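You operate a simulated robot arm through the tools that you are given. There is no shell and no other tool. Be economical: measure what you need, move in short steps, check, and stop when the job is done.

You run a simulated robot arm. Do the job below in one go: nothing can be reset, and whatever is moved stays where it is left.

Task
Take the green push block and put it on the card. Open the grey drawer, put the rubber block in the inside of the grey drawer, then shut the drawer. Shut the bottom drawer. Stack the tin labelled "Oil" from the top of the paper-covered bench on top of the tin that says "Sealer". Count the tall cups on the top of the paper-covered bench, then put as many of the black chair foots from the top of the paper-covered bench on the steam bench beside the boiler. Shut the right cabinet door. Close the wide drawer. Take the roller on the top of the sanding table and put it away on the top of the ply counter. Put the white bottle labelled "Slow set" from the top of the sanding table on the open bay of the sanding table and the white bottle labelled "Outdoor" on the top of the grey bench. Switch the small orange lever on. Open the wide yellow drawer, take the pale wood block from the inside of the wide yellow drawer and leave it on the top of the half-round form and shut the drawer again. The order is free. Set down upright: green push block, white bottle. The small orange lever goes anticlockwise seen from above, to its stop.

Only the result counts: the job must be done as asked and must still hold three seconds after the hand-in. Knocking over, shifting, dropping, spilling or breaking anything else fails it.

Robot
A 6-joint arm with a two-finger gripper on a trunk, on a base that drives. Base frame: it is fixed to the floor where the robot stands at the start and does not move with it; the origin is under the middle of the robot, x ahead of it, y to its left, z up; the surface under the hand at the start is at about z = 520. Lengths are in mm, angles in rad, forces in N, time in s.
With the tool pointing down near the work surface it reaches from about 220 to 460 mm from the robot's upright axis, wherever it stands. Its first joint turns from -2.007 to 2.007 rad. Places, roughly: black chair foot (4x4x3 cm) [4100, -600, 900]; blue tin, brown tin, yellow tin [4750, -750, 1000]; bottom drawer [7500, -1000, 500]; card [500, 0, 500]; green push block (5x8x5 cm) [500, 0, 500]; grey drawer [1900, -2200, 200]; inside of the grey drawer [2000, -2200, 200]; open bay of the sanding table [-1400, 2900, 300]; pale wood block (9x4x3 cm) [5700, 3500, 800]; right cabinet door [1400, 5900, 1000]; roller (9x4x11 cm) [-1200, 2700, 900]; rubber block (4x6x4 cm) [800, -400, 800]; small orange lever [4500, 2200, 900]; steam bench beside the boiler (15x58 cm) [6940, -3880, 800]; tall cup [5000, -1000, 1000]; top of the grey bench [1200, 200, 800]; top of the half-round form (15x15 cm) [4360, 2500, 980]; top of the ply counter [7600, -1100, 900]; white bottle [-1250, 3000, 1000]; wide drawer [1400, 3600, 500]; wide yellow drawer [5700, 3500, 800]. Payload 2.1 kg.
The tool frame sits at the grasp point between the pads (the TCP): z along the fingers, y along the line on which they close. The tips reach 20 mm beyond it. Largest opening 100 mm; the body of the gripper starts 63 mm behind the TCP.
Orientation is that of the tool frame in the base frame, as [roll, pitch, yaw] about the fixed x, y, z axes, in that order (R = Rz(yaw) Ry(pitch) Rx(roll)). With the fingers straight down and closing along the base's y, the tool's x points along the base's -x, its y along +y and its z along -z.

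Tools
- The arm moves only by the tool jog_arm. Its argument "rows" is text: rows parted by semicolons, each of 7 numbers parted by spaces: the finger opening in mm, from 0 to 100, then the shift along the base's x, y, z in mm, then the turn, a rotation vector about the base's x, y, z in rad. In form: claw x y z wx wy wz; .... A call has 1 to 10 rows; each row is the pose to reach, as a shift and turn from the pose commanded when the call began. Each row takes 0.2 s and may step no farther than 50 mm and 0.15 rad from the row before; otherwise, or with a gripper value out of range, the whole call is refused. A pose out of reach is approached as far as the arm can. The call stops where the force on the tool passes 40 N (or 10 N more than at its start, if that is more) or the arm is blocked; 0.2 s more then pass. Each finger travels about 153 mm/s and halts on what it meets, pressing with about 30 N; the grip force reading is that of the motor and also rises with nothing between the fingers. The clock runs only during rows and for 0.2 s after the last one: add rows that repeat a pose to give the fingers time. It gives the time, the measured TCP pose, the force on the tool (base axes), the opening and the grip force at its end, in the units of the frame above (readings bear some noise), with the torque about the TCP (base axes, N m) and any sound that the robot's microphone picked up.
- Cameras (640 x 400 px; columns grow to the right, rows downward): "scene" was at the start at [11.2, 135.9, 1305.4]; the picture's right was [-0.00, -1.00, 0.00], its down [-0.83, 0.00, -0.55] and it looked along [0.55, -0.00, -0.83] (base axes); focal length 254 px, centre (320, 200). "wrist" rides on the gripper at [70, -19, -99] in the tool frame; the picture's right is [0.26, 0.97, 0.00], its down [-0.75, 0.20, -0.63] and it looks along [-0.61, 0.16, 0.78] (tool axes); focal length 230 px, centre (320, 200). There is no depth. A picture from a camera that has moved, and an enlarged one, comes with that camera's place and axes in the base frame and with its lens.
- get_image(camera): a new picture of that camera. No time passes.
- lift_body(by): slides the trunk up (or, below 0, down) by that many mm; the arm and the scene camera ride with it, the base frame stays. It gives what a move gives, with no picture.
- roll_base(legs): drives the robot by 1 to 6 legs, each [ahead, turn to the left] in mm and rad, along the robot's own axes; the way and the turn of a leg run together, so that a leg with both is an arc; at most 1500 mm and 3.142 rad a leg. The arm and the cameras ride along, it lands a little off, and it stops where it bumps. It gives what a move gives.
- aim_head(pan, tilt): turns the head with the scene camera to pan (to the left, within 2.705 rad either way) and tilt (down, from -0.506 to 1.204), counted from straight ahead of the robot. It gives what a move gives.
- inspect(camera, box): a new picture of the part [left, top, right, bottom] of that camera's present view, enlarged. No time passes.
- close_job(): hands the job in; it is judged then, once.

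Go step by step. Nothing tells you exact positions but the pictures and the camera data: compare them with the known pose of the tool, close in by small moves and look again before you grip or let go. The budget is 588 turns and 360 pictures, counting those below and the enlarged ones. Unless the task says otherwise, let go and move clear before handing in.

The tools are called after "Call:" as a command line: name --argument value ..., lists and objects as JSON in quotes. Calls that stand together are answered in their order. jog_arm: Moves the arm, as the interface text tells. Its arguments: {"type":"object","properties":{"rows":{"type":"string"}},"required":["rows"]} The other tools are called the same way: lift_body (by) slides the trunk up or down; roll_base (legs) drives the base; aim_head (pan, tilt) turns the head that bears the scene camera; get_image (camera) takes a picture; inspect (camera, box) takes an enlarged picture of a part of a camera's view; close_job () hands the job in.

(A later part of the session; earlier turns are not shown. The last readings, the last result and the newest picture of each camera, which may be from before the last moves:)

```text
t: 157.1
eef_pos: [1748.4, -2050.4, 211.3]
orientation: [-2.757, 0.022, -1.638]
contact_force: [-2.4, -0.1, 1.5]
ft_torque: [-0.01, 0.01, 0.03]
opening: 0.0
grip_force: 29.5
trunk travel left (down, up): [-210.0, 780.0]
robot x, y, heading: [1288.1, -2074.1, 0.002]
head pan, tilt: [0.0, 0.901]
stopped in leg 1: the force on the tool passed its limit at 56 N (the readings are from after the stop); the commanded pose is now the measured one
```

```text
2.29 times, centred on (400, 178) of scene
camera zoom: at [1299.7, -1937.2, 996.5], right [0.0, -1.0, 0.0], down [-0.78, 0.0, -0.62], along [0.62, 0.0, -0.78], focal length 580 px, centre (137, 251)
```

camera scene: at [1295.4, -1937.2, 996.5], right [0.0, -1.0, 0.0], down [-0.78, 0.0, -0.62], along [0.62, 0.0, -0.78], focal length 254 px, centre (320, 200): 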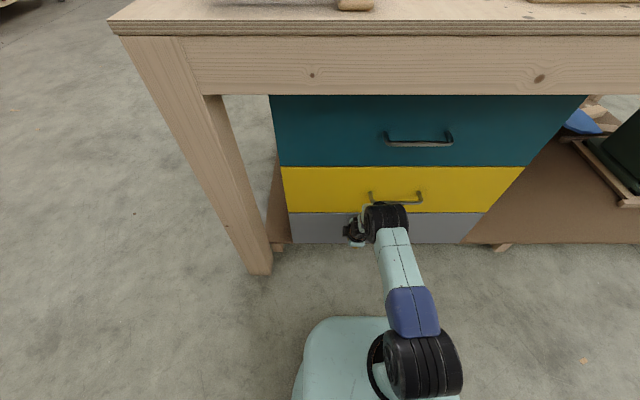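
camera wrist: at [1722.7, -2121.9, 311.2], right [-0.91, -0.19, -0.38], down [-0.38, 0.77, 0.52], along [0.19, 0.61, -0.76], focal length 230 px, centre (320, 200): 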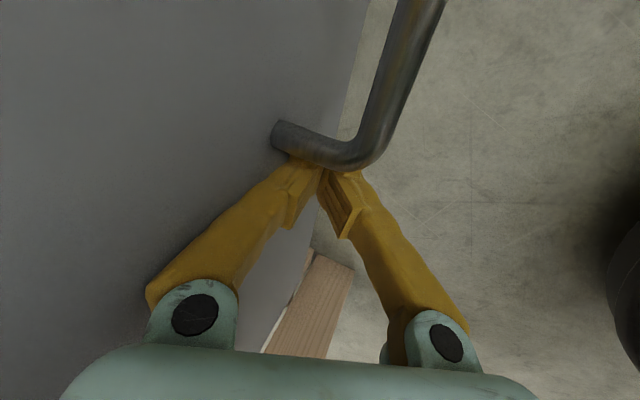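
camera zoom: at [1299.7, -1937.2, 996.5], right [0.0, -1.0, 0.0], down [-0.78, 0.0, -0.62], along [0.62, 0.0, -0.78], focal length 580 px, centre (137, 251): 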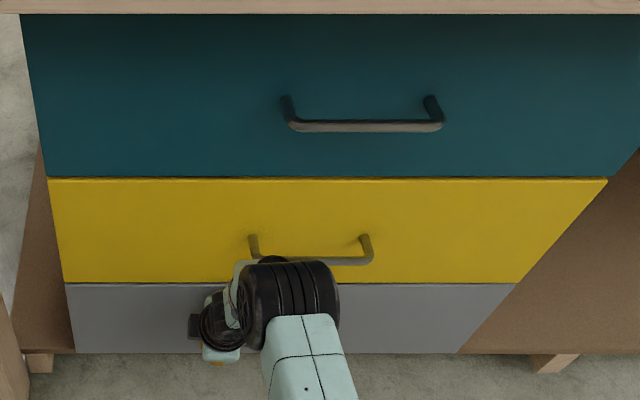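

The drawer is firmly shut. I retract and upright the tool, then raise and set out toward the paper-covered bench.

Call:
jog_arm --rows "0 -40 0 0 0 0 0;0 -80 0 0 0 0 0;0 -80 0 20 0 0.13 0;0 -80 0 40 0 0.26 0;0 -80 0 60 0 0.385 0.02;0 -80 0 60 0 0.385 0.06"

Call:
roll_base --legs '[[-200, 0], [0, 1.1], [900, 0], [0, -1.1]]'

Call:
lift_body --by 400

Call:
aim_head --pan 0 --tilt 0.3

Call:
get_image --camera "scene"

```text
t: 157.6
eef_pos: [1706.3, -2065.2, 208.9]
orientation: [-2.777, -0.032, -1.721]
contact_force: [0.7, 8.6, 0.3]
ft_torque: [-0.1, 0.14, 0.17]
opening: 0.0
grip_force: 29.5
out of reach, approached as far as the arm can: row 1
trunk travel left (down, up): [-210.0, 780.0]
robot x, y, heading: [1287.4, -2076.7, 0.013]
head pan, tilt: [0.0, 0.901]
stopped in row 2: the force on the tool passed its limit at 63 N (the readings are from after the stop); the commanded pose is now the measured one
```

```text
t: 159.0
eef_pos: [1566.5, -2065.4, 207.2]
orientation: [-2.79, -0.031, -1.716]
contact_force: [0.0, 6.5, 1.4]
ft_torque: [-0.19, -0.03, 0.06]
opening: 0.0
grip_force: 29.1
trunk travel left (down, up): [-210.0, 780.0]
robot x, y, heading: [1148.0, -2078.5, 0.014]
head pan, tilt: [0.0, 0.901]
stopped in leg 1: the force on the tool passed its limit at 43 N (the readings are from after the stop); the commanded pose is now the measured one
```

```text
t: 159.7
eef_pos: [1562.4, -2063.5, 227.2]
orientation: [-2.804, -0.031, -1.713]
contact_force: [-1.5, 4.5, -11.2]
ft_torque: [0.13, 0.09, -0.01]
opening: 0.0
grip_force: 29.4
trunk travel left (down, up): [-233.0, 757.0]
robot x, y, heading: [1148.2, -2079.0, 0.009]
head pan, tilt: [0.0, 0.901]
stopped: the force on the tool passed its limit at 97 N (the readings are from after the stop); the commanded pose is now the measured one
```

```text
t: 160.7
eef_pos: [1563.1, -2064.5, 227.1]
orientation: [-2.802, -0.032, -1.713]
contact_force: [-0.8, 10.1, -11.8]
ft_torque: [0.2, 0.12, 0.07]
opening: 0.0
grip_force: 29.4
trunk travel left (down, up): [-233.0, 757.0]
robot x, y, heading: [1150.1, -2081.3, 0.013]
head pan, tilt: [0.0, 0.3]
```

```text
297 pictures are left
camera scene: at [1180.7, -1937.2, 1071.5], right [0.01, -1.0, 0.0], down [-0.3, 0.0, -0.95], along [0.95, 0.01, -0.3], focal length 254 px, centre (320, 200)
```

scene: 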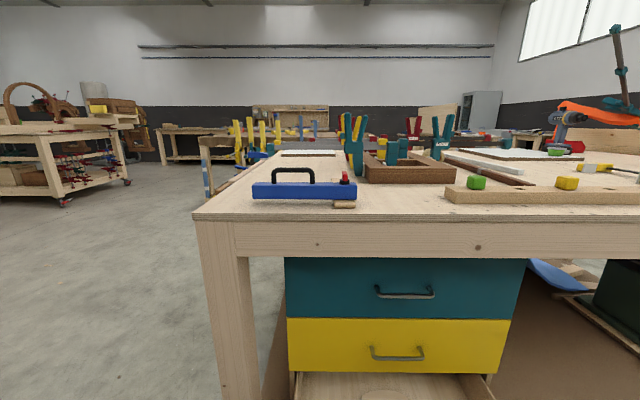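

The fingertips had caught in the handle and pulled the drawer open again. I look at how they are hooked before moving.

Call:
get_image --camera "wrist"

Call:
aim_head --pan 0 --tilt 0.9

Call:
inspect --camera "scene" --box '[240, 150, 560, 350]'

```text
296 pictures are left
camera wrist: at [1538.6, -2126.1, 329.0], right [-0.94, -0.14, -0.31], down [-0.29, 0.82, 0.5], along [0.19, 0.56, -0.81], focal length 230 px, centre (320, 200)
```

wrist: 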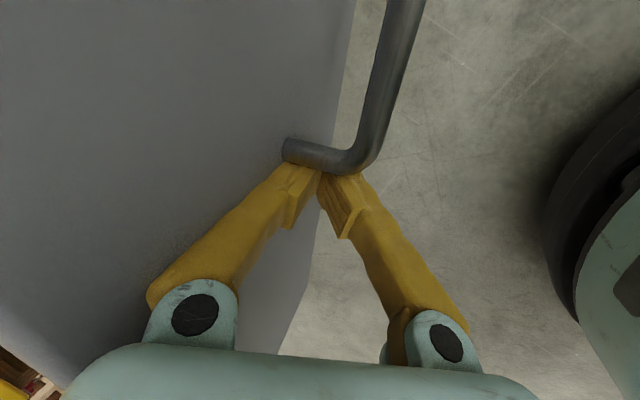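

```text
t: 161.7
eef_pos: [1563.3, -2062.8, 227.1]
orientation: [-2.801, -0.032, -1.714]
contact_force: [-0.2, 14.2, -12.1]
ft_torque: [0.17, 0.11, 0.12]
opening: 0.0
grip_force: 29.7
trunk travel left (down, up): [-233.0, 757.0]
robot x, y, heading: [1148.1, -2076.5, 0.011]
head pan, tilt: [0.0, 0.901]
```

```text
2.00 times, centred on (400, 250) of scene
camera zoom: at [1162.8, -1937.3, 1019.4], right [0.01, -1.0, 0.0], down [-0.78, -0.01, -0.62], along [0.62, 0.01, -0.78], focal length 508 px, centre (160, 100)
```

zoom: 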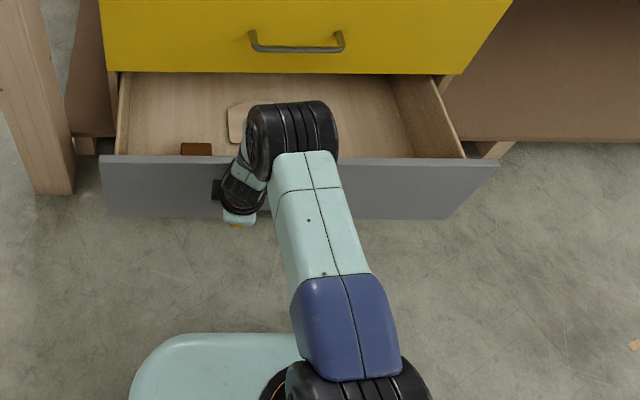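

The tips press on the handle's left post. I slide left (+y) off it, then up and back.

Call:
jog_arm --rows "0 0 15 0 0 0 0;0 0 35 0 0 0 0;0 0 50 0 0 0 0"

Call:
get_image --camera "wrist"

```text
t: 162.5
eef_pos: [1564.0, -2014.6, 229.3]
orientation: [-2.801, -0.032, -1.716]
contact_force: [0.1, -0.3, 1.5]
ft_torque: [-0.03, 0.01, 0.02]
opening: 0.0
grip_force: 29.4
trunk travel left (down, up): [-233.0, 757.0]
robot x, y, heading: [1145.1, -2078.2, 0.012]
head pan, tilt: [0.0, 0.901]
```

```text
294 pictures are left
camera wrist: at [1538.9, -2076.5, 329.7], right [-0.94, -0.14, -0.32], down [-0.29, 0.82, 0.5], along [0.19, 0.56, -0.8], focal length 230 px, centre (320, 200)
```

wrist: 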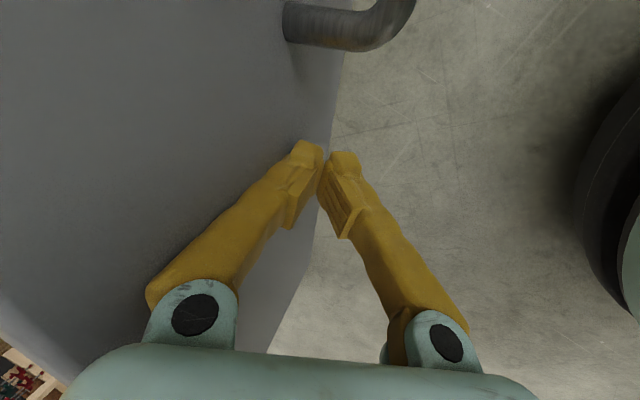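

Free. I push the drawer shut again from this spot, well left of the handle.

Call:
roll_base --legs '[[150, 0]]'

Call:
roll_base --legs '[[50, 0]]'

Call:
get_image --camera "wrist"

Call:
inspect --camera "scene" --box '[240, 90, 560, 290]'

```text
t: 163.9
eef_pos: [1716.3, -2014.4, 227.8]
orientation: [-2.799, -0.032, -1.717]
contact_force: [-0.1, 0.0, 0.8]
ft_torque: [-0.01, 0.01, -0.03]
opening: 0.0
grip_force: 29.4
trunk travel left (down, up): [-233.0, 757.0]
robot x, y, heading: [1299.3, -2073.1, 0.006]
head pan, tilt: [0.0, 0.901]
```

```text
t: 164.9
eef_pos: [1747.7, -2013.2, 225.7]
orientation: [-2.817, -0.031, -1.714]
contact_force: [-0.6, 0.1, 0.3]
ft_torque: [0.01, 0.02, 0.0]
opening: 0.2
grip_force: 29.7
trunk travel left (down, up): [-233.0, 757.0]
robot x, y, heading: [1336.0, -2080.2, 0.009]
head pan, tilt: [0.0, 0.901]
stopped in leg 1: the force on the tool passed its limit at 105 N (the readings are from after the stop); the commanded pose is now the measured one
```

```text
293 pictures are left
camera wrist: at [1725.3, -2075.5, 326.8], right [-0.94, -0.13, -0.3], down [-0.28, 0.81, 0.51], along [0.18, 0.56, -0.81], focal length 230 px, centre (320, 200)
```

wrist: 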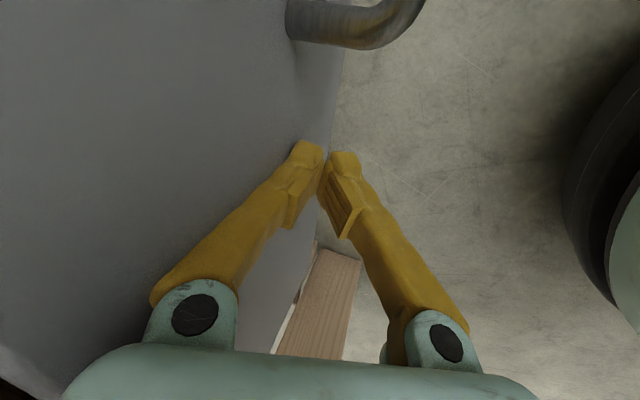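

```text
2.00 times, centred on (400, 190) of scene
camera zoom: at [1352.1, -1935.8, 1019.4], right [0.01, -1.0, 0.0], down [-0.78, -0.01, -0.62], along [0.62, 0.01, -0.78], focal length 508 px, centre (160, 220)
```

zoom: 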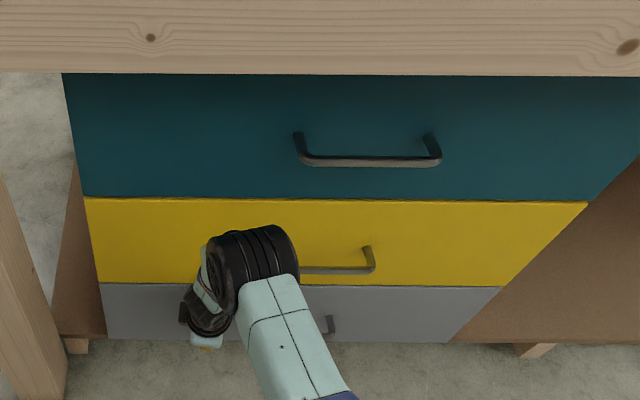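

Shut again with a firm stop. I back off and check that it stays shut.

Call:
roll_base --legs '[[-200, 0]]'

Call:
inspect --camera "scene" --box '[240, 90, 560, 290]'

```text
t: 166.5
eef_pos: [1547.7, -2014.0, 224.9]
orientation: [-2.817, -0.033, -1.711]
contact_force: [-0.1, 0.0, -0.7]
ft_torque: [0.0, 0.03, -0.02]
opening: 0.0
grip_force: 29.7
trunk travel left (down, up): [-233.0, 757.0]
robot x, y, heading: [1137.1, -2081.0, 0.015]
head pan, tilt: [0.0, 0.901]
```

```text
2.00 times, centred on (400, 190) of scene
camera zoom: at [1150.8, -1938.3, 1019.5], right [0.01, -1.0, 0.0], down [-0.78, -0.01, -0.62], along [0.62, 0.01, -0.78], focal length 508 px, centre (160, 220)
```

zoom: 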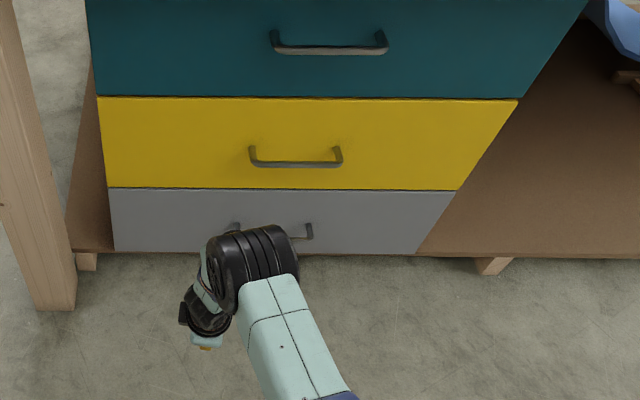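

Confirmed shut. I straighten the hand, raise the trunk and drive round to view the paper-covered bench.

Call:
jog_arm --rows "0 -20 0 30 0 0.13 0;20 -20 0 60 0 0.26 0;40 -20 0 60 0 0.34 0;40 -20 0 60 0 0.34 0"

Call:
lift_body --by 400

Call:
roll_base --legs '[[0, 1.1], [1000, 0], [0, -1.115], [1200, 0]]'

Call:
lift_body --by 350

Call:
aim_head --pan 0 --tilt 0.4

Call:
get_image --camera "scene"

```text
t: 167.5
eef_pos: [1497.3, -2022.2, 253.4]
orientation: [-2.97, -0.053, -1.706]
contact_force: [0.7, -0.4, -0.4]
ft_torque: [-0.01, -0.01, 0.03]
opening: 39.7
grip_force: 0.2
out of reach, approached as far as the arm can: row 1, 2, 3, 4
trunk travel left (down, up): [-233.0, 757.0]
robot x, y, heading: [1136.3, -2079.0, 0.014]
head pan, tilt: [0.0, 0.901]
```

```text
t: 171.3
eef_pos: [1496.7, -2022.8, 652.1]
orientation: [-2.97, -0.051, -1.705]
contact_force: [0.3, -0.4, -0.2]
ft_torque: [-0.01, 0.01, -0.02]
opening: 40.0
grip_force: 0.1
trunk travel left (down, up): [-633.0, 357.0]
robot x, y, heading: [1137.1, -2079.2, 0.012]
head pan, tilt: [0.0, 0.901]
```

```text
t: 187.6
eef_pos: [3104.9, -1090.1, 651.8]
orientation: [-2.97, -0.051, -1.683]
contact_force: [0.3, 0.8, 0.1]
ft_torque: [0.05, -0.01, 0.02]
opening: 40.0
grip_force: 0.1
trunk travel left (down, up): [-633.0, 357.0]
robot x, y, heading: [2748.1, -1152.2, 0.039]
head pan, tilt: [0.0, 0.901]
```

```text
t: 191.0
eef_pos: [3105.7, -1088.2, 1003.0]
orientation: [-2.972, -0.053, -1.684]
contact_force: [1.0, -0.3, 0.4]
ft_torque: [-0.01, -0.02, 0.02]
opening: 40.1
grip_force: 0.1
trunk travel left (down, up): [-983.0, 7.0]
robot x, y, heading: [2740.4, -1150.9, 0.033]
head pan, tilt: [0.0, 0.901]
```

```text
t: 191.9
eef_pos: [3104.9, -1088.9, 1002.7]
orientation: [-2.971, -0.053, -1.684]
contact_force: [-0.4, 0.0, -0.7]
ft_torque: [-0.03, -0.04, 0.01]
opening: 40.0
grip_force: 0.0
trunk travel left (down, up): [-983.0, 7.0]
robot x, y, heading: [2748.4, -1149.4, 0.035]
head pan, tilt: [0.0, 0.4]
```

```text
290 pictures are left
camera scene: at [2774.5, -1011.1, 1812.4], right [0.03, -1.0, 0.0], down [-0.39, -0.01, -0.92], along [0.92, 0.03, -0.39], focal length 254 px, centre (320, 200)
```

scene: 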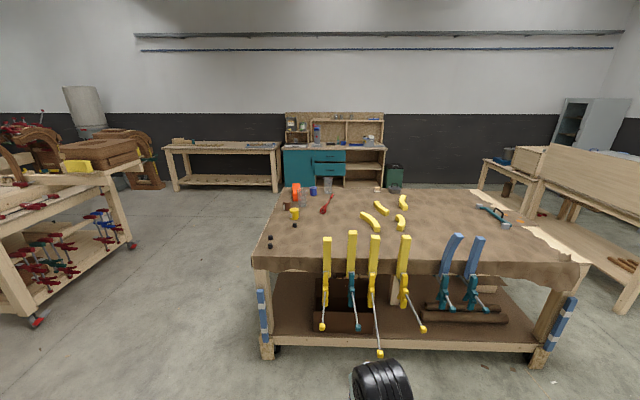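

The bench with yellow clamps is the paper-covered one. First I check whether the wrist is free: level the tool and raise.

Call:
jog_arm --rows "40 0 0 20 0 0.08 0;40 0 0 40 0.071 0.163 0;40 0 0 60 0.071 0.163 0;40 0 0 80 0.071 0.163 0"

```text
t: 192.9
eef_pos: [3104.7, -1090.8, 1083.7]
orientation: [-3.141, 0.001, -1.681]
contact_force: [-0.8, -1.2, -0.3]
ft_torque: [0.03, 0.02, 0.01]
opening: 40.0
grip_force: 0.0
out of reach, approached as far as the arm can: row 1, 2, 3
trunk travel left (down, up): [-983.0, 7.0]
robot x, y, heading: [2747.3, -1150.3, 0.034]
head pan, tilt: [0.0, 0.4]
```

The wrist is free. I zoom in on the bench top.

Call:
inspect --camera "scene" --box '[250, 165, 430, 277]'

Call:
inspect --camera "scene" --box '[400, 170, 600, 290]'

```text
3.56 times, centred on (340, 221) of scene
camera zoom: at [2772.8, -1012.7, 1812.6], right [0.03, -1.0, 0.0], down [-0.39, -0.01, -0.92], along [0.92, 0.03, -0.39], focal length 902 px, centre (249, 125)
```

zoom: 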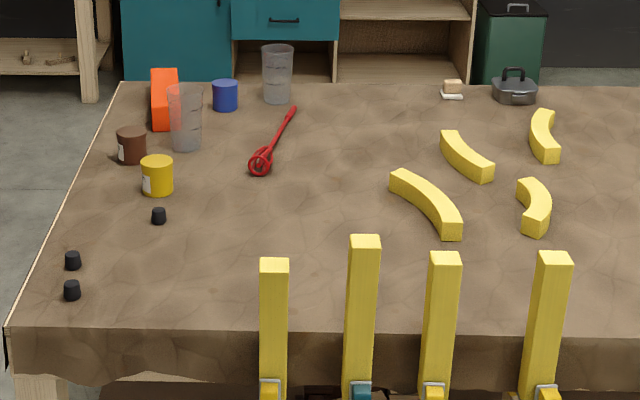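

```text
3.20 times, centred on (500, 230) of scene
camera zoom: at [2772.8, -1012.7, 1812.6], right [0.03, -1.0, 0.0], down [-0.39, -0.01, -0.92], along [0.92, 0.03, -0.39], focal length 812 px, centre (-256, 104)
```

zoom: 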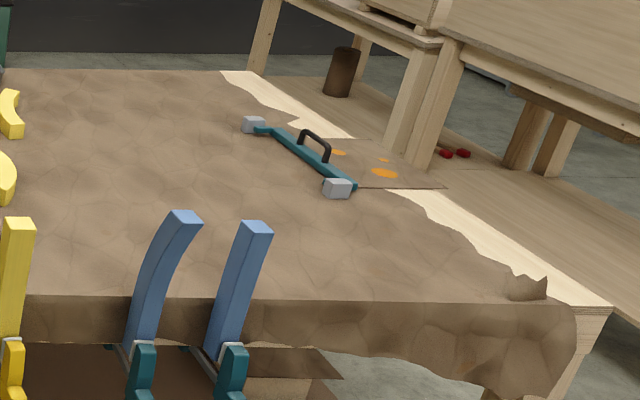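

I count two tall cups, three chair feet (about (4395,-773), (4220,-634), (4122,-655)), and brown, yellow and blue tins. I drive to the bench's left side to read the labels.

Call:
roll_base --legs '[[0, 0.695], [1276, 0], [0, -0.729], [600, 0], [0, -1.571]]'

Call:
lift_body --by -80

Call:
aim_head --pan 0.2 --tilt 0.6

Call:
get_image --camera "scene"

```text
t: 205.1
eef_pos: [4369.0, -371.5, 1088.7]
orientation: [-3.129, 0.059, -1.967]
contact_force: [-0.2, 0.3, 0.9]
ft_torque: [-0.01, 0.01, 0.01]
opening: 40.0
grip_force: 0.1
trunk travel left (down, up): [-983.0, 7.0]
robot x, y, heading: [4024.1, -325.0, -0.28]
head pan, tilt: [0.0, 0.4]
stopped in leg 4: the robot was blocked; the commanded pose is now the measured one
```

```text
t: 205.4
eef_pos: [4363.3, -401.2, 1084.6]
orientation: [-3.132, 0.088, -1.891]
contact_force: [0.4, -0.3, -0.4]
ft_torque: [-0.12, 0.04, -0.06]
opening: 40.0
grip_force: 0.0
trunk travel left (down, up): [-980.0, 10.0]
robot x, y, heading: [4029.8, -329.5, -0.281]
head pan, tilt: [0.0, 0.4]
stopped: the arm was blocked; the commanded pose is now the measured one
```

```text
t: 206.2
eef_pos: [4367.4, -387.3, 1083.3]
orientation: [-3.133, 0.071, -1.887]
contact_force: [0.4, -0.9, -0.1]
ft_torque: [0.0, -0.05, -0.02]
opening: 39.8
grip_force: 0.1
trunk travel left (down, up): [-980.0, 10.0]
robot x, y, heading: [4028.3, -329.5, -0.278]
head pan, tilt: [0.201, 0.6]
```

```text
287 pictures are left
camera scene: at [4097.0, -185.1, 1791.4], right [-0.08, -1.0, 0.0], down [-0.56, 0.05, -0.83], along [0.82, -0.07, -0.56], focal length 254 px, centre (320, 200)
```

scene: 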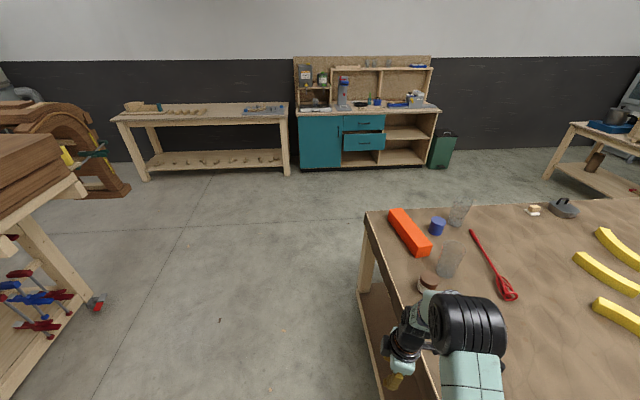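

The base bumped the bench's corner and its heading turned. I back off and check for damage.

Call:
roll_base --legs '[[-200, 0], [0, 0.6]]'

Call:
aim_head --pan -0.6 --tilt 0.8

Call:
get_image --camera "scene"

```text
t: 209.4
eef_pos: [4149.1, -128.8, 1084.3]
orientation: [-3.131, 0.072, -1.286]
contact_force: [0.2, -0.2, -0.5]
ft_torque: [-0.04, 0.01, 0.02]
opening: 39.9
grip_force: 0.1
trunk travel left (down, up): [-980.0, 10.0]
robot x, y, heading: [3829.2, -269.0, 0.323]
head pan, tilt: [0.201, 0.6]
```

```text
t: 210.5
eef_pos: [4148.0, -128.0, 1084.3]
orientation: [-3.13, 0.073, -1.286]
contact_force: [-0.1, 0.1, 0.0]
ft_torque: [-0.01, -0.01, 0.02]
opening: 39.9
grip_force: 0.0
trunk travel left (down, up): [-980.0, 10.0]
robot x, y, heading: [3835.5, -275.6, 0.324]
head pan, tilt: [-0.6, 0.799]
```

```text
286 pictures are left
camera scene: at [3811.9, -181.6, 1774.4], right [-0.27, -0.96, 0.0], down [-0.69, 0.2, -0.7], along [0.67, -0.19, -0.72], focal length 254 px, centre (320, 200)
```

scene: 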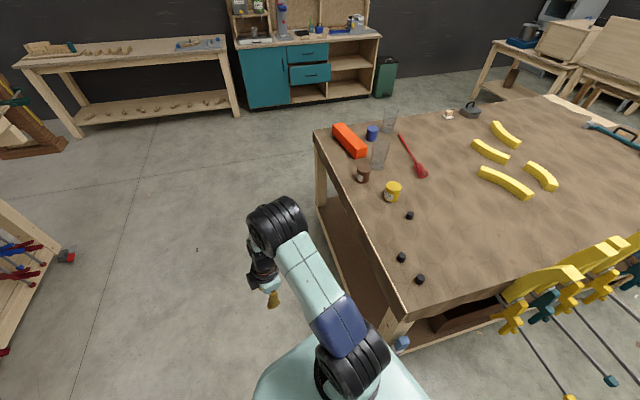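

All items stand undisturbed. I drive further from the bench edge to (4300, -150), then turn to face it.

Call:
roll_base --legs '[[0, -0.06], [485, 0], [0, -1.834]]'

Call:
lift_body --by -80

Call:
aim_head --pan 0.3 --tilt 0.8

Call:
get_image --camera "scene"

```text
t: 218.3
eef_pos: [4342.0, -491.5, 1084.3]
orientation: [-3.132, 0.071, 3.093]
contact_force: [0.6, -0.5, 0.6]
ft_torque: [-0.01, -0.05, -0.03]
opening: 40.0
grip_force: 0.1
trunk travel left (down, up): [-980.0, 10.0]
robot x, y, heading: [4306.0, -147.8, -1.586]
head pan, tilt: [-0.6, 0.799]
```

```text
t: 219.4
eef_pos: [4342.1, -489.7, 1004.0]
orientation: [-3.13, 0.071, 3.093]
contact_force: [0.6, 0.4, -0.6]
ft_torque: [-0.01, 0.0, 0.0]
opening: 40.1
grip_force: 0.1
trunk travel left (down, up): [-900.0, 90.0]
robot x, y, heading: [4310.4, -144.9, -1.585]
head pan, tilt: [-0.6, 0.799]
```

```text
t: 220.7
eef_pos: [4342.3, -492.0, 1003.6]
orientation: [-3.131, 0.071, 3.097]
contact_force: [-0.6, 0.3, -0.8]
ft_torque: [-0.02, 0.0, -0.02]
opening: 39.7
grip_force: 0.1
trunk travel left (down, up): [-900.0, 90.0]
robot x, y, heading: [4307.1, -148.7, -1.579]
head pan, tilt: [0.3, 0.799]
```

```text
285 pictures are left
camera scene: at [4472.1, -167.3, 1694.3], right [-0.96, -0.28, 0.0], down [-0.2, 0.69, -0.7], along [0.2, -0.67, -0.72], focal length 254 px, centre (320, 200)
```

scene: 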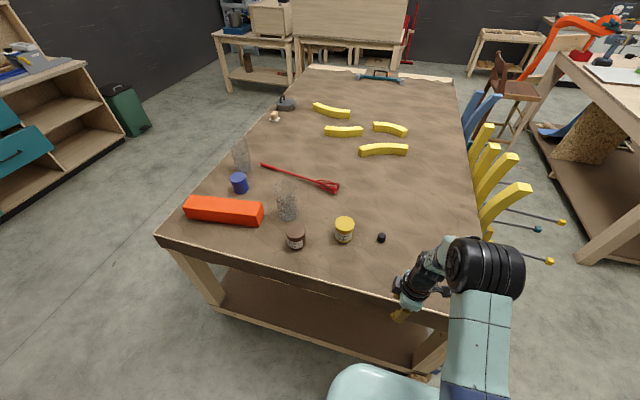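

Call:
inspect --camera "scene" --box '[220, 150, 400, 262]'

Call:
inspect --camera "scene" --box '[275, 210, 365, 265]'

Call:
inspect --camera "scene" --box '[210, 130, 310, 230]'

```text
3.56 times, centred on (310, 206) of scene
camera zoom: at [4472.1, -167.3, 1694.3], right [-0.96, -0.28, 0.0], down [-0.2, 0.69, -0.7], along [0.2, -0.67, -0.72], focal length 902 px, centre (356, 179)
```

zoom: 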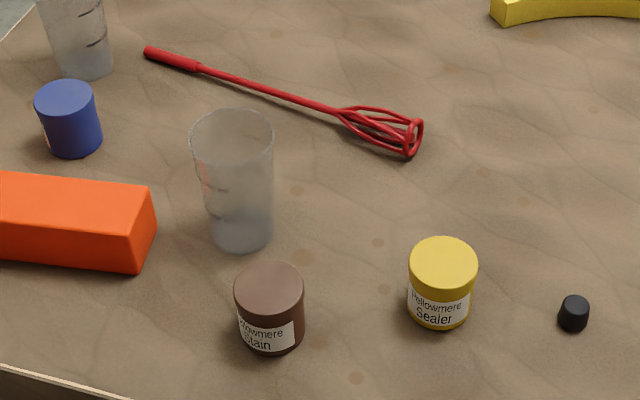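

```text
7.11 times, centred on (320, 238) of scene
camera zoom: at [4472.1, -167.3, 1694.3], right [-0.96, -0.28, 0.0], down [-0.2, 0.69, -0.7], along [0.2, -0.67, -0.72], focal length 1805 px, centre (320, -67)
```

zoom: 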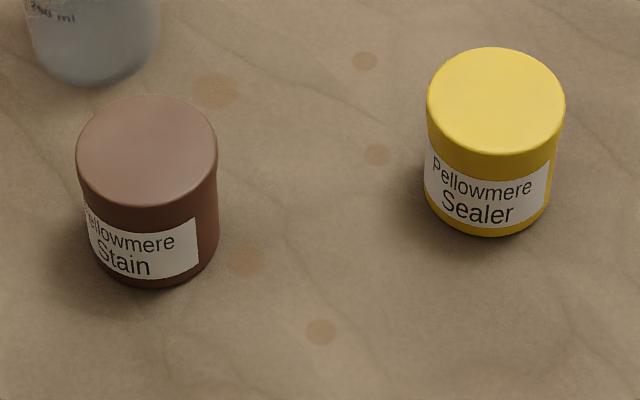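

```text
4.00 times, centred on (260, 180) of scene
camera zoom: at [4472.1, -167.3, 1694.3], right [-0.96, -0.28, 0.0], down [-0.2, 0.69, -0.7], along [0.2, -0.67, -0.72], focal length 1015 px, centre (560, 280)
```

zoom: 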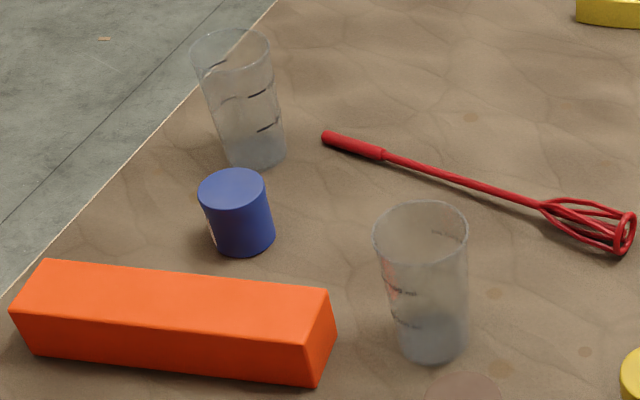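

Two tall cups, so two feet must go. Yellow is "Sealer" at about (4553,-748), brown is "Stain"; blue must be "Oil" at about (5056,-872). I drive around to the far side (x > 5240) for the blue tin.

Call:
roll_base --legs '[[0, 1.6], [1300, 0], [0, -1.6], [740, 0], [0, -1.571]]'

Call:
aim_head --pan 0 --tilt 0.9

Call:
get_image --camera "scene"

```text
t: 237.5
eef_pos: [5494.6, -997.7, 1010.5]
orientation: [-3.121, 0.135, 2.913]
contact_force: [0.6, -0.8, -1.0]
ft_torque: [0.08, 0.15, 0.03]
opening: 40.0
grip_force: 0.1
trunk travel left (down, up): [-900.0, 90.0]
robot x, y, heading: [5553.4, -670.4, -1.881]
head pan, tilt: [0.3, 0.799]
stopped in leg 4: the robot was blocked; the commanded pose is now the measured one
```

```text
t: 238.3
eef_pos: [5510.7, -1002.8, 1009.6]
orientation: [-3.125, 0.117, 2.918]
contact_force: [0.8, 0.8, 0.0]
ft_torque: [0.04, 0.05, 0.01]
opening: 39.8
grip_force: 0.0
trunk travel left (down, up): [-900.0, 90.0]
robot x, y, heading: [5553.9, -667.5, -1.883]
head pan, tilt: [0.0, 0.901]
```

```text
281 pictures are left
camera scene: at [5696.6, -733.7, 1685.6], right [-0.95, 0.31, 0.01], down [0.23, 0.75, -0.62], along [-0.2, -0.59, -0.78], focal length 254 px, centre (320, 200)
```

scene: 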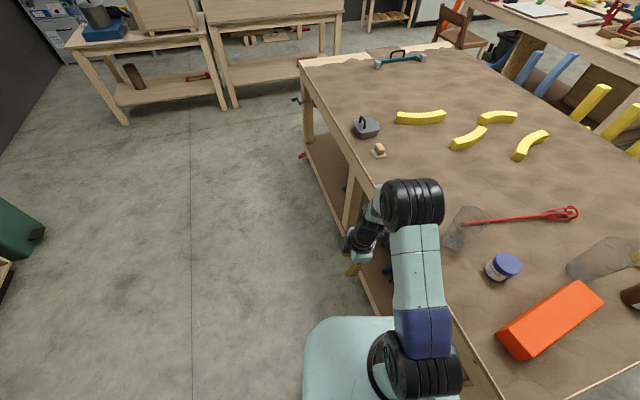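

Bumped the far edge; I back away and re-measure the bench edge.

Call:
roll_base --legs '[[-200, 0], [0, 0.31]]'

Call:
aim_head --pan -0.6 --tilt 0.9

Call:
get_image --camera "scene"

```text
t: 240.9
eef_pos: [5674.2, -809.9, 1007.8]
orientation: [-3.127, 0.118, -3.051]
contact_force: [1.0, -0.5, -0.1]
ft_torque: [0.06, 0.02, -0.03]
opening: 40.2
grip_force: 0.1
trunk travel left (down, up): [-900.0, 90.0]
robot x, y, heading: [5612.9, -483.8, -1.568]
head pan, tilt: [0.0, 0.901]
```

```text
t: 241.9
eef_pos: [5675.7, -809.2, 1008.0]
orientation: [-3.127, 0.12, -3.051]
contact_force: [-0.5, 0.5, 0.5]
ft_torque: [0.0, 0.02, 0.02]
opening: 40.0
grip_force: 0.1
trunk travel left (down, up): [-900.0, 90.0]
robot x, y, heading: [5613.3, -483.8, -1.566]
head pan, tilt: [-0.6, 0.901]
```

```text
280 pictures are left
camera scene: at [5711.4, -483.6, 1686.4], right [-0.83, 0.56, 0.0], down [0.44, 0.65, -0.62], along [-0.35, -0.51, -0.78], focal length 254 px, centre (320, 200)
```

scene: 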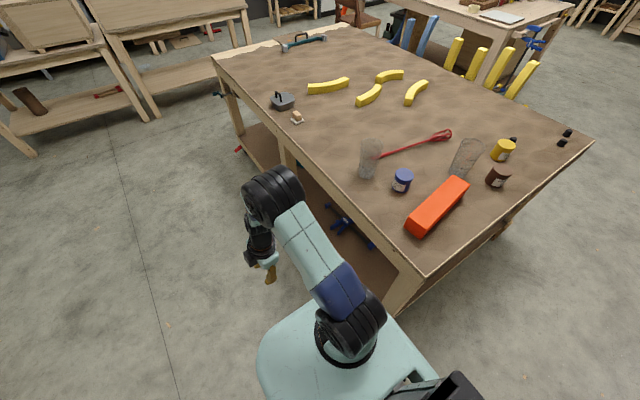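

Everything still stands. The base is wider than I assumed (about 280 mm), so I pass at x ≈ 5613, turn to face the bench, and use a higher trunk for reach.

Call:
roll_base --legs '[[388, 0], [0, -1.571]]'

Call:
lift_body --by 85

Call:
aim_head --pan 0 --tilt 0.9

Call:
get_image --camera "scene"

```text
t: 248.2
eef_pos: [5285.3, -938.6, 1008.7]
orientation: [-3.124, 0.119, 1.671]
contact_force: [0.0, -0.6, 0.5]
ft_torque: [0.03, 0.03, -0.01]
opening: 39.9
grip_force: 0.0
trunk travel left (down, up): [-900.0, 90.0]
robot x, y, heading: [5613.9, -875.5, -3.133]
head pan, tilt: [-0.6, 0.901]
```

```text
t: 249.4
eef_pos: [5285.5, -938.7, 1092.8]
orientation: [-3.125, 0.119, 1.67]
contact_force: [-0.4, 0.8, 0.3]
ft_torque: [-0.02, 0.01, 0.01]
opening: 40.0
grip_force: 0.0
trunk travel left (down, up): [-985.0, 5.0]
robot x, y, heading: [5612.9, -874.1, -3.129]
head pan, tilt: [-0.6, 0.901]
```

```text
t: 250.4
eef_pos: [5285.9, -939.0, 1092.9]
orientation: [-3.127, 0.119, 1.67]
contact_force: [-0.2, -0.8, 0.2]
ft_torque: [-0.02, 0.02, -0.01]
opening: 39.8
grip_force: 0.0
trunk travel left (down, up): [-985.0, 5.0]
robot x, y, heading: [5614.1, -876.1, -3.128]
head pan, tilt: [0.0, 0.901]
```

```text
279 pictures are left
camera scene: at [5600.1, -1015.0, 1771.4], right [-0.01, 1.0, 0.0], down [0.78, 0.01, -0.62], along [-0.62, -0.01, -0.78], focal length 254 px, centre (320, 200)
```

scene: 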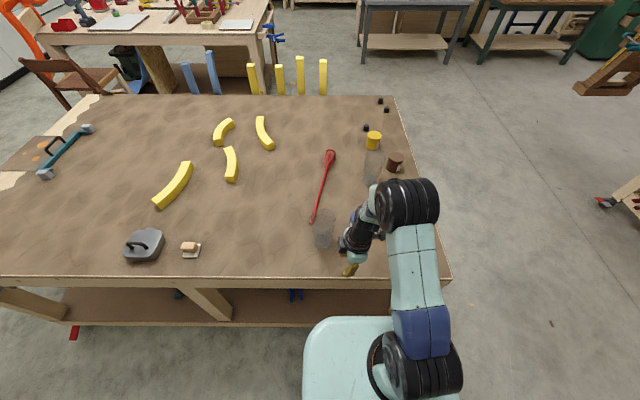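

I turn the hand so it closes along y with the camera on my side, levelling it as well.

Call:
jog_arm --rows "60 0 10 0 0.12 0 0;80 0 20 0 0.12 0 -0.1;90 0 30 0 0.12 0 -0.22;90 0 40 0 0.12 0 -0.36;90 0 50 0 0.12 0 -0.5;90 0 60 0 0.12 0 -0.64;90 0 65 0 0.12 0 -0.78;90 0 65 0 0.12 0 -0.9;90 0 65 0 0.12 0 -1.04;90 0 65 0 0.12 0 -1.18"

Call:
get_image --camera "wrist"

```text
t: 252.6
eef_pos: [5285.5, -874.2, 1092.9]
orientation: [-3.074, 0.02, 0.491]
contact_force: [-0.4, 0.4, 1.4]
ft_torque: [-0.03, 0.02, 0.0]
opening: 90.0
grip_force: 0.0
trunk travel left (down, up): [-985.0, 5.0]
robot x, y, heading: [5614.4, -873.4, -3.135]
head pan, tilt: [0.0, 0.901]
```

```text
278 pictures are left
camera wrist: at [5343.0, -828.8, 1191.5], right [0.68, -0.73, -0.07], down [-0.54, -0.56, 0.63], along [-0.5, -0.39, -0.77], focal length 230 px, centre (320, 200)
```

wrist: 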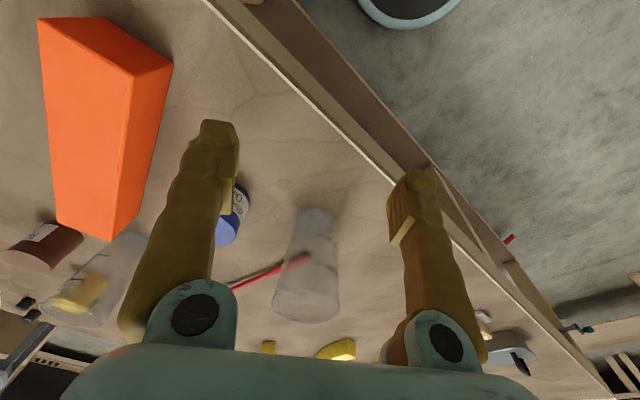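

The blue tin's label begins with "O". I finish the yaw and move toward it, staying above the cup.

Call:
jog_arm --rows "90 -20 0 0 -0.025 -0.025 -0.12;90 -50 0 0 -0.05 -0.049 -0.24;90 -85 0 0 -0.05 -0.049 -0.36;90 -120 0 0 -0.05 -0.049 -0.48;90 -120 0 0 -0.05 -0.049 -0.48"

Call:
get_image --camera "wrist"

```text
t: 253.8
eef_pos: [5164.8, -871.8, 1092.3]
orientation: [-3.132, -0.017, 0.009]
contact_force: [-0.9, -0.1, 0.6]
ft_torque: [0.01, 0.0, 0.01]
opening: 89.9
grip_force: 0.2
trunk travel left (down, up): [-985.0, 5.0]
robot x, y, heading: [5615.2, -876.7, -3.136]
head pan, tilt: [0.0, 0.901]
```

```text
277 pictures are left
camera wrist: at [5232.6, -852.6, 1193.1], right [0.27, -0.96, 0.0], down [-0.76, -0.21, 0.61], along [-0.59, -0.16, -0.79], focal length 230 px, centre (320, 200)
```

wrist: 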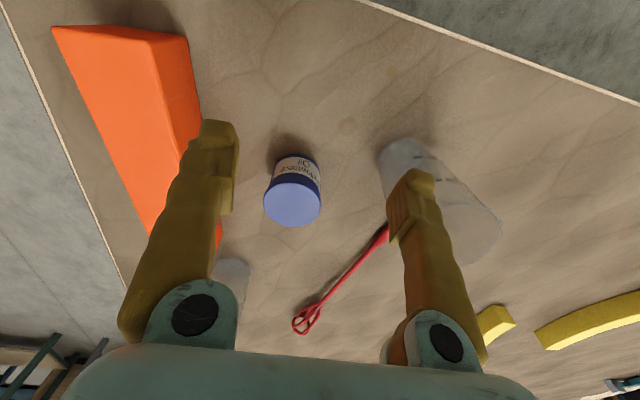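

Tin centre about (5052, -866). I drive 45 mm closer and reach out lower, leaning the fingers slightly forward.

Call:
roll_base --legs '[[45, 0]]'

Call:
jog_arm --rows "90 -10 2 -40 0 0 0;90 -30 2 -70 0 0.07 0;90 -50 2 -90 0 0.14 0;90 -50 2 -90 0 0.14 0"

Call:
get_image --camera "wrist"

```text
t: 254.7
eef_pos: [5119.1, -872.5, 1094.1]
orientation: [-3.133, -0.012, 0.01]
contact_force: [-0.7, 0.8, -0.4]
ft_torque: [0.0, -0.13, 0.0]
opening: 90.3
grip_force: 0.1
trunk travel left (down, up): [-985.0, 5.0]
robot x, y, heading: [5563.3, -872.7, -3.13]
head pan, tilt: [0.0, 0.901]
```

```text
t: 255.7
eef_pos: [5075.7, -869.4, 1006.0]
orientation: [-3.132, 0.135, 0.013]
contact_force: [-0.1, -0.6, 0.1]
ft_torque: [0.0, -0.03, -0.04]
opening: 90.1
grip_force: 0.0
trunk travel left (down, up): [-985.0, 5.0]
robot x, y, heading: [5567.3, -876.1, -3.136]
head pan, tilt: [0.0, 0.901]
```

```text
276 pictures are left
camera wrist: at [5157.9, -849.7, 1095.8], right [0.27, -0.96, -0.04], down [-0.66, -0.21, 0.72], along [-0.71, -0.16, -0.69], focal length 230 px, centre (320, 200)
```

wrist: 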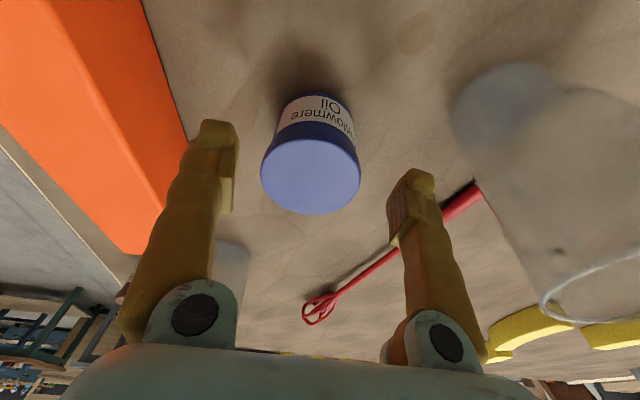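

"Oil" confirmed. I lower around the tin and close.

Call:
jog_arm --rows "90 -12 2 -25 0 0 0;90 -20 2 -45 0 0 0;90 -26 2 -64 0 0 0;90 -26 2 -64 0 0 0"

Call:
get_image --camera "wrist"

```text
t: 256.7
eef_pos: [5093.9, -866.4, 961.7]
orientation: [-3.131, 0.134, 0.011]
contact_force: [-0.3, 0.3, 0.2]
ft_torque: [0.02, 0.01, -0.01]
opening: 90.2
grip_force: 0.0
out of reach, approached as far as the arm can: row 1, 2, 3, 4
trunk travel left (down, up): [-985.0, 5.0]
robot x, y, heading: [5568.5, -873.2, -3.134]
head pan, tilt: [0.0, 0.901]
```

```text
275 pictures are left
camera wrist: at [5174.6, -846.7, 1049.5], right [0.26, -0.96, -0.04], down [-0.66, -0.21, 0.72], along [-0.7, -0.16, -0.69], focal length 230 px, centre (320, 200)
```

wrist: 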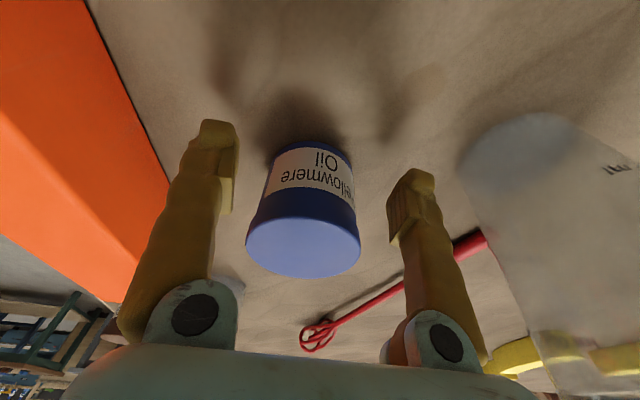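

Slightly out of reach. I raise, lean the fingers further (to about 0.4), lower the trunk 30, and try again.

Call:
jog_arm --rows "90 0 0 25 0 0.05 0;90 -10 0 50 0 0.12 0;90 -20 0 60 0 0.2 0;90 -30 0 70 0 0.27 0;90 -30 0 70 0 0.27 0"

Call:
lift_body --by -30

Call:
get_image --camera "wrist"

```text
t: 257.9
eef_pos: [5019.4, -866.3, 1020.1]
orientation: [-3.128, 0.404, 0.013]
contact_force: [-0.1, -0.1, 0.2]
ft_torque: [0.02, 0.02, -0.01]
opening: 89.7
grip_force: 0.0
out of reach, approached as far as the arm can: row 1, 2, 3, 4, 5
trunk travel left (down, up): [-985.0, 5.0]
robot x, y, heading: [5569.9, -873.2, -3.138]
head pan, tilt: [0.0, 0.901]
```

```text
t: 258.6
eef_pos: [5019.6, -866.7, 988.9]
orientation: [-3.128, 0.402, 0.012]
contact_force: [-0.2, 0.2, -0.5]
ft_torque: [0.0, 0.02, -0.03]
opening: 89.9
grip_force: 0.0
trunk travel left (down, up): [-955.0, 35.0]
robot x, y, heading: [5567.1, -876.1, -3.133]
head pan, tilt: [0.0, 0.901]
```

```text
274 pictures are left
camera wrist: at [5122.6, -846.4, 1052.9], right [0.24, -0.96, -0.11], down [-0.44, -0.21, 0.87], along [-0.86, -0.16, -0.48], focal length 230 px, centre (320, 200)
```

wrist: 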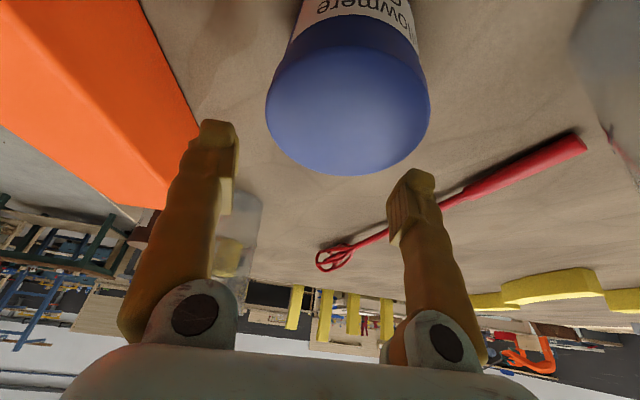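

Reach is fine with this lean; I'm slightly past the tin. I go up a bit, back over it, then down around it.

Call:
jog_arm --rows "90 5 0 15 0 0 0;90 28 0 15 0 0 0;90 30 0 -10 0 0 0;90 31 0 -30 0 0 0;90 31 0 -45 0 0 0;90 31 0 -45 0 0 0"

Call:
get_image --camera "wrist"

```text
t: 260.0
eef_pos: [5052.2, -867.5, 944.8]
orientation: [-3.129, 0.403, 0.012]
contact_force: [0.1, 0.3, 0.3]
ft_torque: [0.02, -0.02, -0.04]
opening: 90.0
grip_force: 0.1
out of reach, approached as far as the arm can: row 1, 2
trunk travel left (down, up): [-955.0, 35.0]
robot x, y, heading: [5568.3, -872.5, -3.132]
head pan, tilt: [0.0, 0.901]
```

```text
273 pictures are left
camera wrist: at [5155.2, -847.7, 1008.0], right [0.24, -0.96, -0.11], down [-0.44, -0.21, 0.87], along [-0.86, -0.16, -0.48], focal length 230 px, centre (320, 200)
```

wrist: 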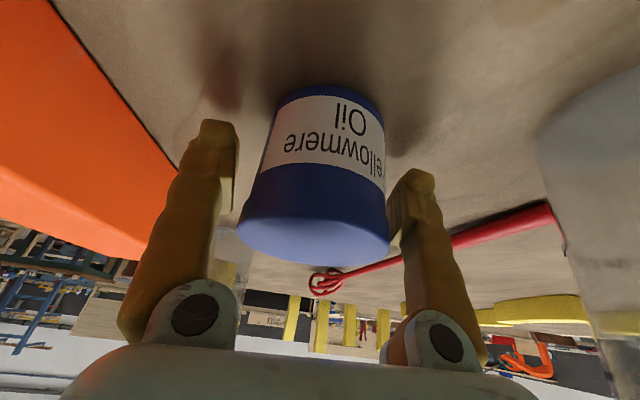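

Centred. I close on the tin and lift.

Call:
jog_arm --rows "75 2 0 -2 0 0 0;65 2 0 -2 0 0 0;60 2 0 -2 0 0 0;60 2 0 -2 0 0 0"

Call:
jog_arm --rows "60 0 0 20 0 0 0;60 0 0 50 0 0 0;60 5 0 80 0 0 0;60 5 0 80 0 0 0"

Call:
get_image --camera "wrist"

```text
t: 261.0
eef_pos: [5053.0, -865.9, 944.2]
orientation: [-3.127, 0.407, 0.013]
contact_force: [-7.6, -1.2, 16.7]
ft_torque: [-0.11, -0.2, -0.03]
opening: 75.6
grip_force: 30.0
trunk travel left (down, up): [-955.0, 35.0]
robot x, y, heading: [5571.1, -873.9, -3.136]
head pan, tilt: [0.0, 0.901]
```

```text
t: 262.0
eef_pos: [5057.7, -864.1, 1020.8]
orientation: [-3.127, 0.402, 0.012]
contact_force: [-0.1, -0.5, -0.9]
ft_torque: [-0.02, 0.03, 0.01]
opening: 74.9
grip_force: 30.0
trunk travel left (down, up): [-955.0, 35.0]
robot x, y, heading: [5564.9, -873.8, -3.136]
head pan, tilt: [0.0, 0.901]
```

```text
272 pictures are left
camera wrist: at [5160.8, -844.6, 1086.0], right [0.24, -0.96, -0.11], down [-0.44, -0.21, 0.87], along [-0.86, -0.16, -0.48], focal length 230 px, centre (320, 200)
```

wrist: 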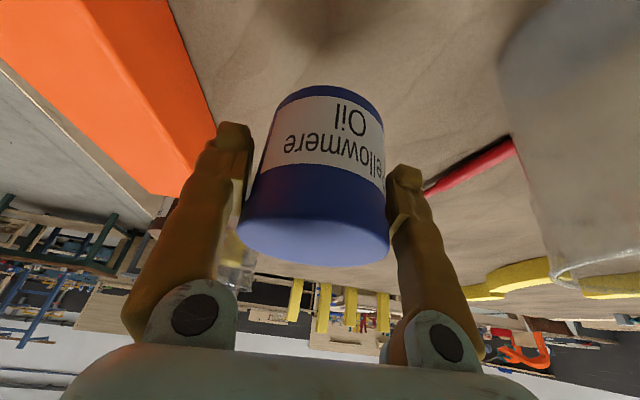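

Holding the Oil tin. I raise, back off, and drive around to the bench's left side facing the Sealer tin.

Call:
lift_body --by 34

Call:
roll_base --legs '[[-200, 0], [0, -1.571], [660, 0], [0, 1.571], [1210, 0]]'

```text
t: 262.8
eef_pos: [5057.5, -864.2, 1055.8]
orientation: [-3.127, 0.402, 0.012]
contact_force: [-1.0, 0.3, -1.2]
ft_torque: [0.02, 0.03, 0.0]
opening: 75.4
grip_force: 30.1
trunk travel left (down, up): [-989.0, 1.0]
robot x, y, heading: [5569.0, -876.2, -3.13]
head pan, tilt: [0.0, 0.901]
```

```text
t: 281.0
eef_pos: [4061.1, -130.5, 1057.2]
orientation: [-3.127, 0.403, -0.046]
contact_force: [0.0, -0.3, -2.2]
ft_torque: [0.02, 0.02, -0.02]
opening: 75.0
grip_force: 30.5
trunk travel left (down, up): [-989.0, 1.0]
robot x, y, heading: [4565.9, -168.2, 3.092]
head pan, tilt: [0.0, 0.901]
```

Now I turn to face the bench.

Call:
roll_base --legs '[[0, 1.62]]'

Call:
get_image --camera "wrist"

Call:
get_image --camera "scene"

```text
t: 285.3
eef_pos: [4563.3, -681.1, 1056.2]
orientation: [-3.126, 0.402, 1.597]
contact_force: [0.9, -0.4, -3.1]
ft_torque: [0.05, -0.01, -0.02]
opening: 75.0
grip_force: 30.0
trunk travel left (down, up): [-989.0, 1.0]
robot x, y, heading: [4570.1, -171.2, -1.551]
head pan, tilt: [0.0, 0.901]
```

```text
271 pictures are left
camera wrist: at [4543.0, -576.1, 1120.0], right [0.96, 0.26, -0.11], down [0.22, -0.44, 0.87], along [0.17, -0.86, -0.48], focal length 230 px, centre (320, 200)
```

wrist: 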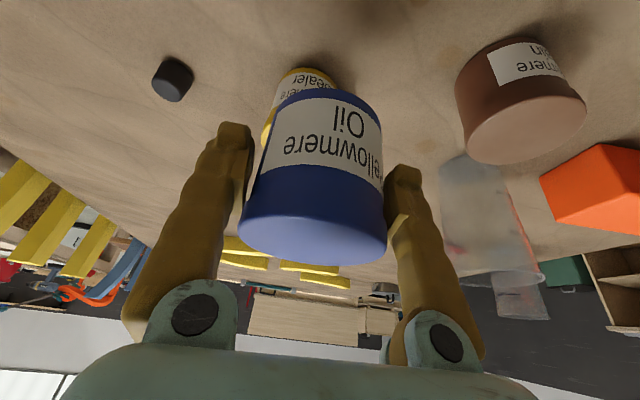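

```text
270 pictures are left
camera scene: at [4707.9, -184.2, 1775.4], right [-1.0, -0.02, 0.0], down [-0.02, 0.78, -0.62], along [0.01, -0.62, -0.78], focal length 254 px, centre (320, 200)
```

scene: 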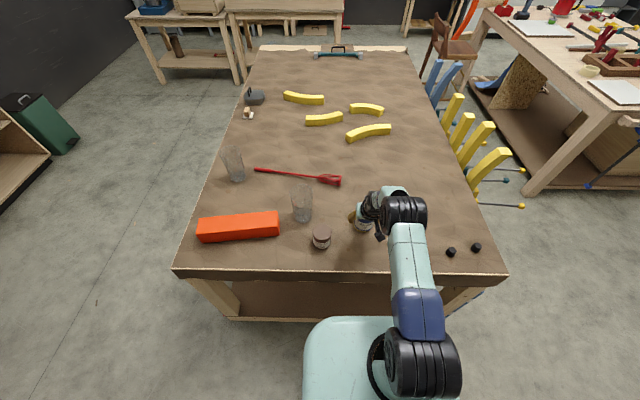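

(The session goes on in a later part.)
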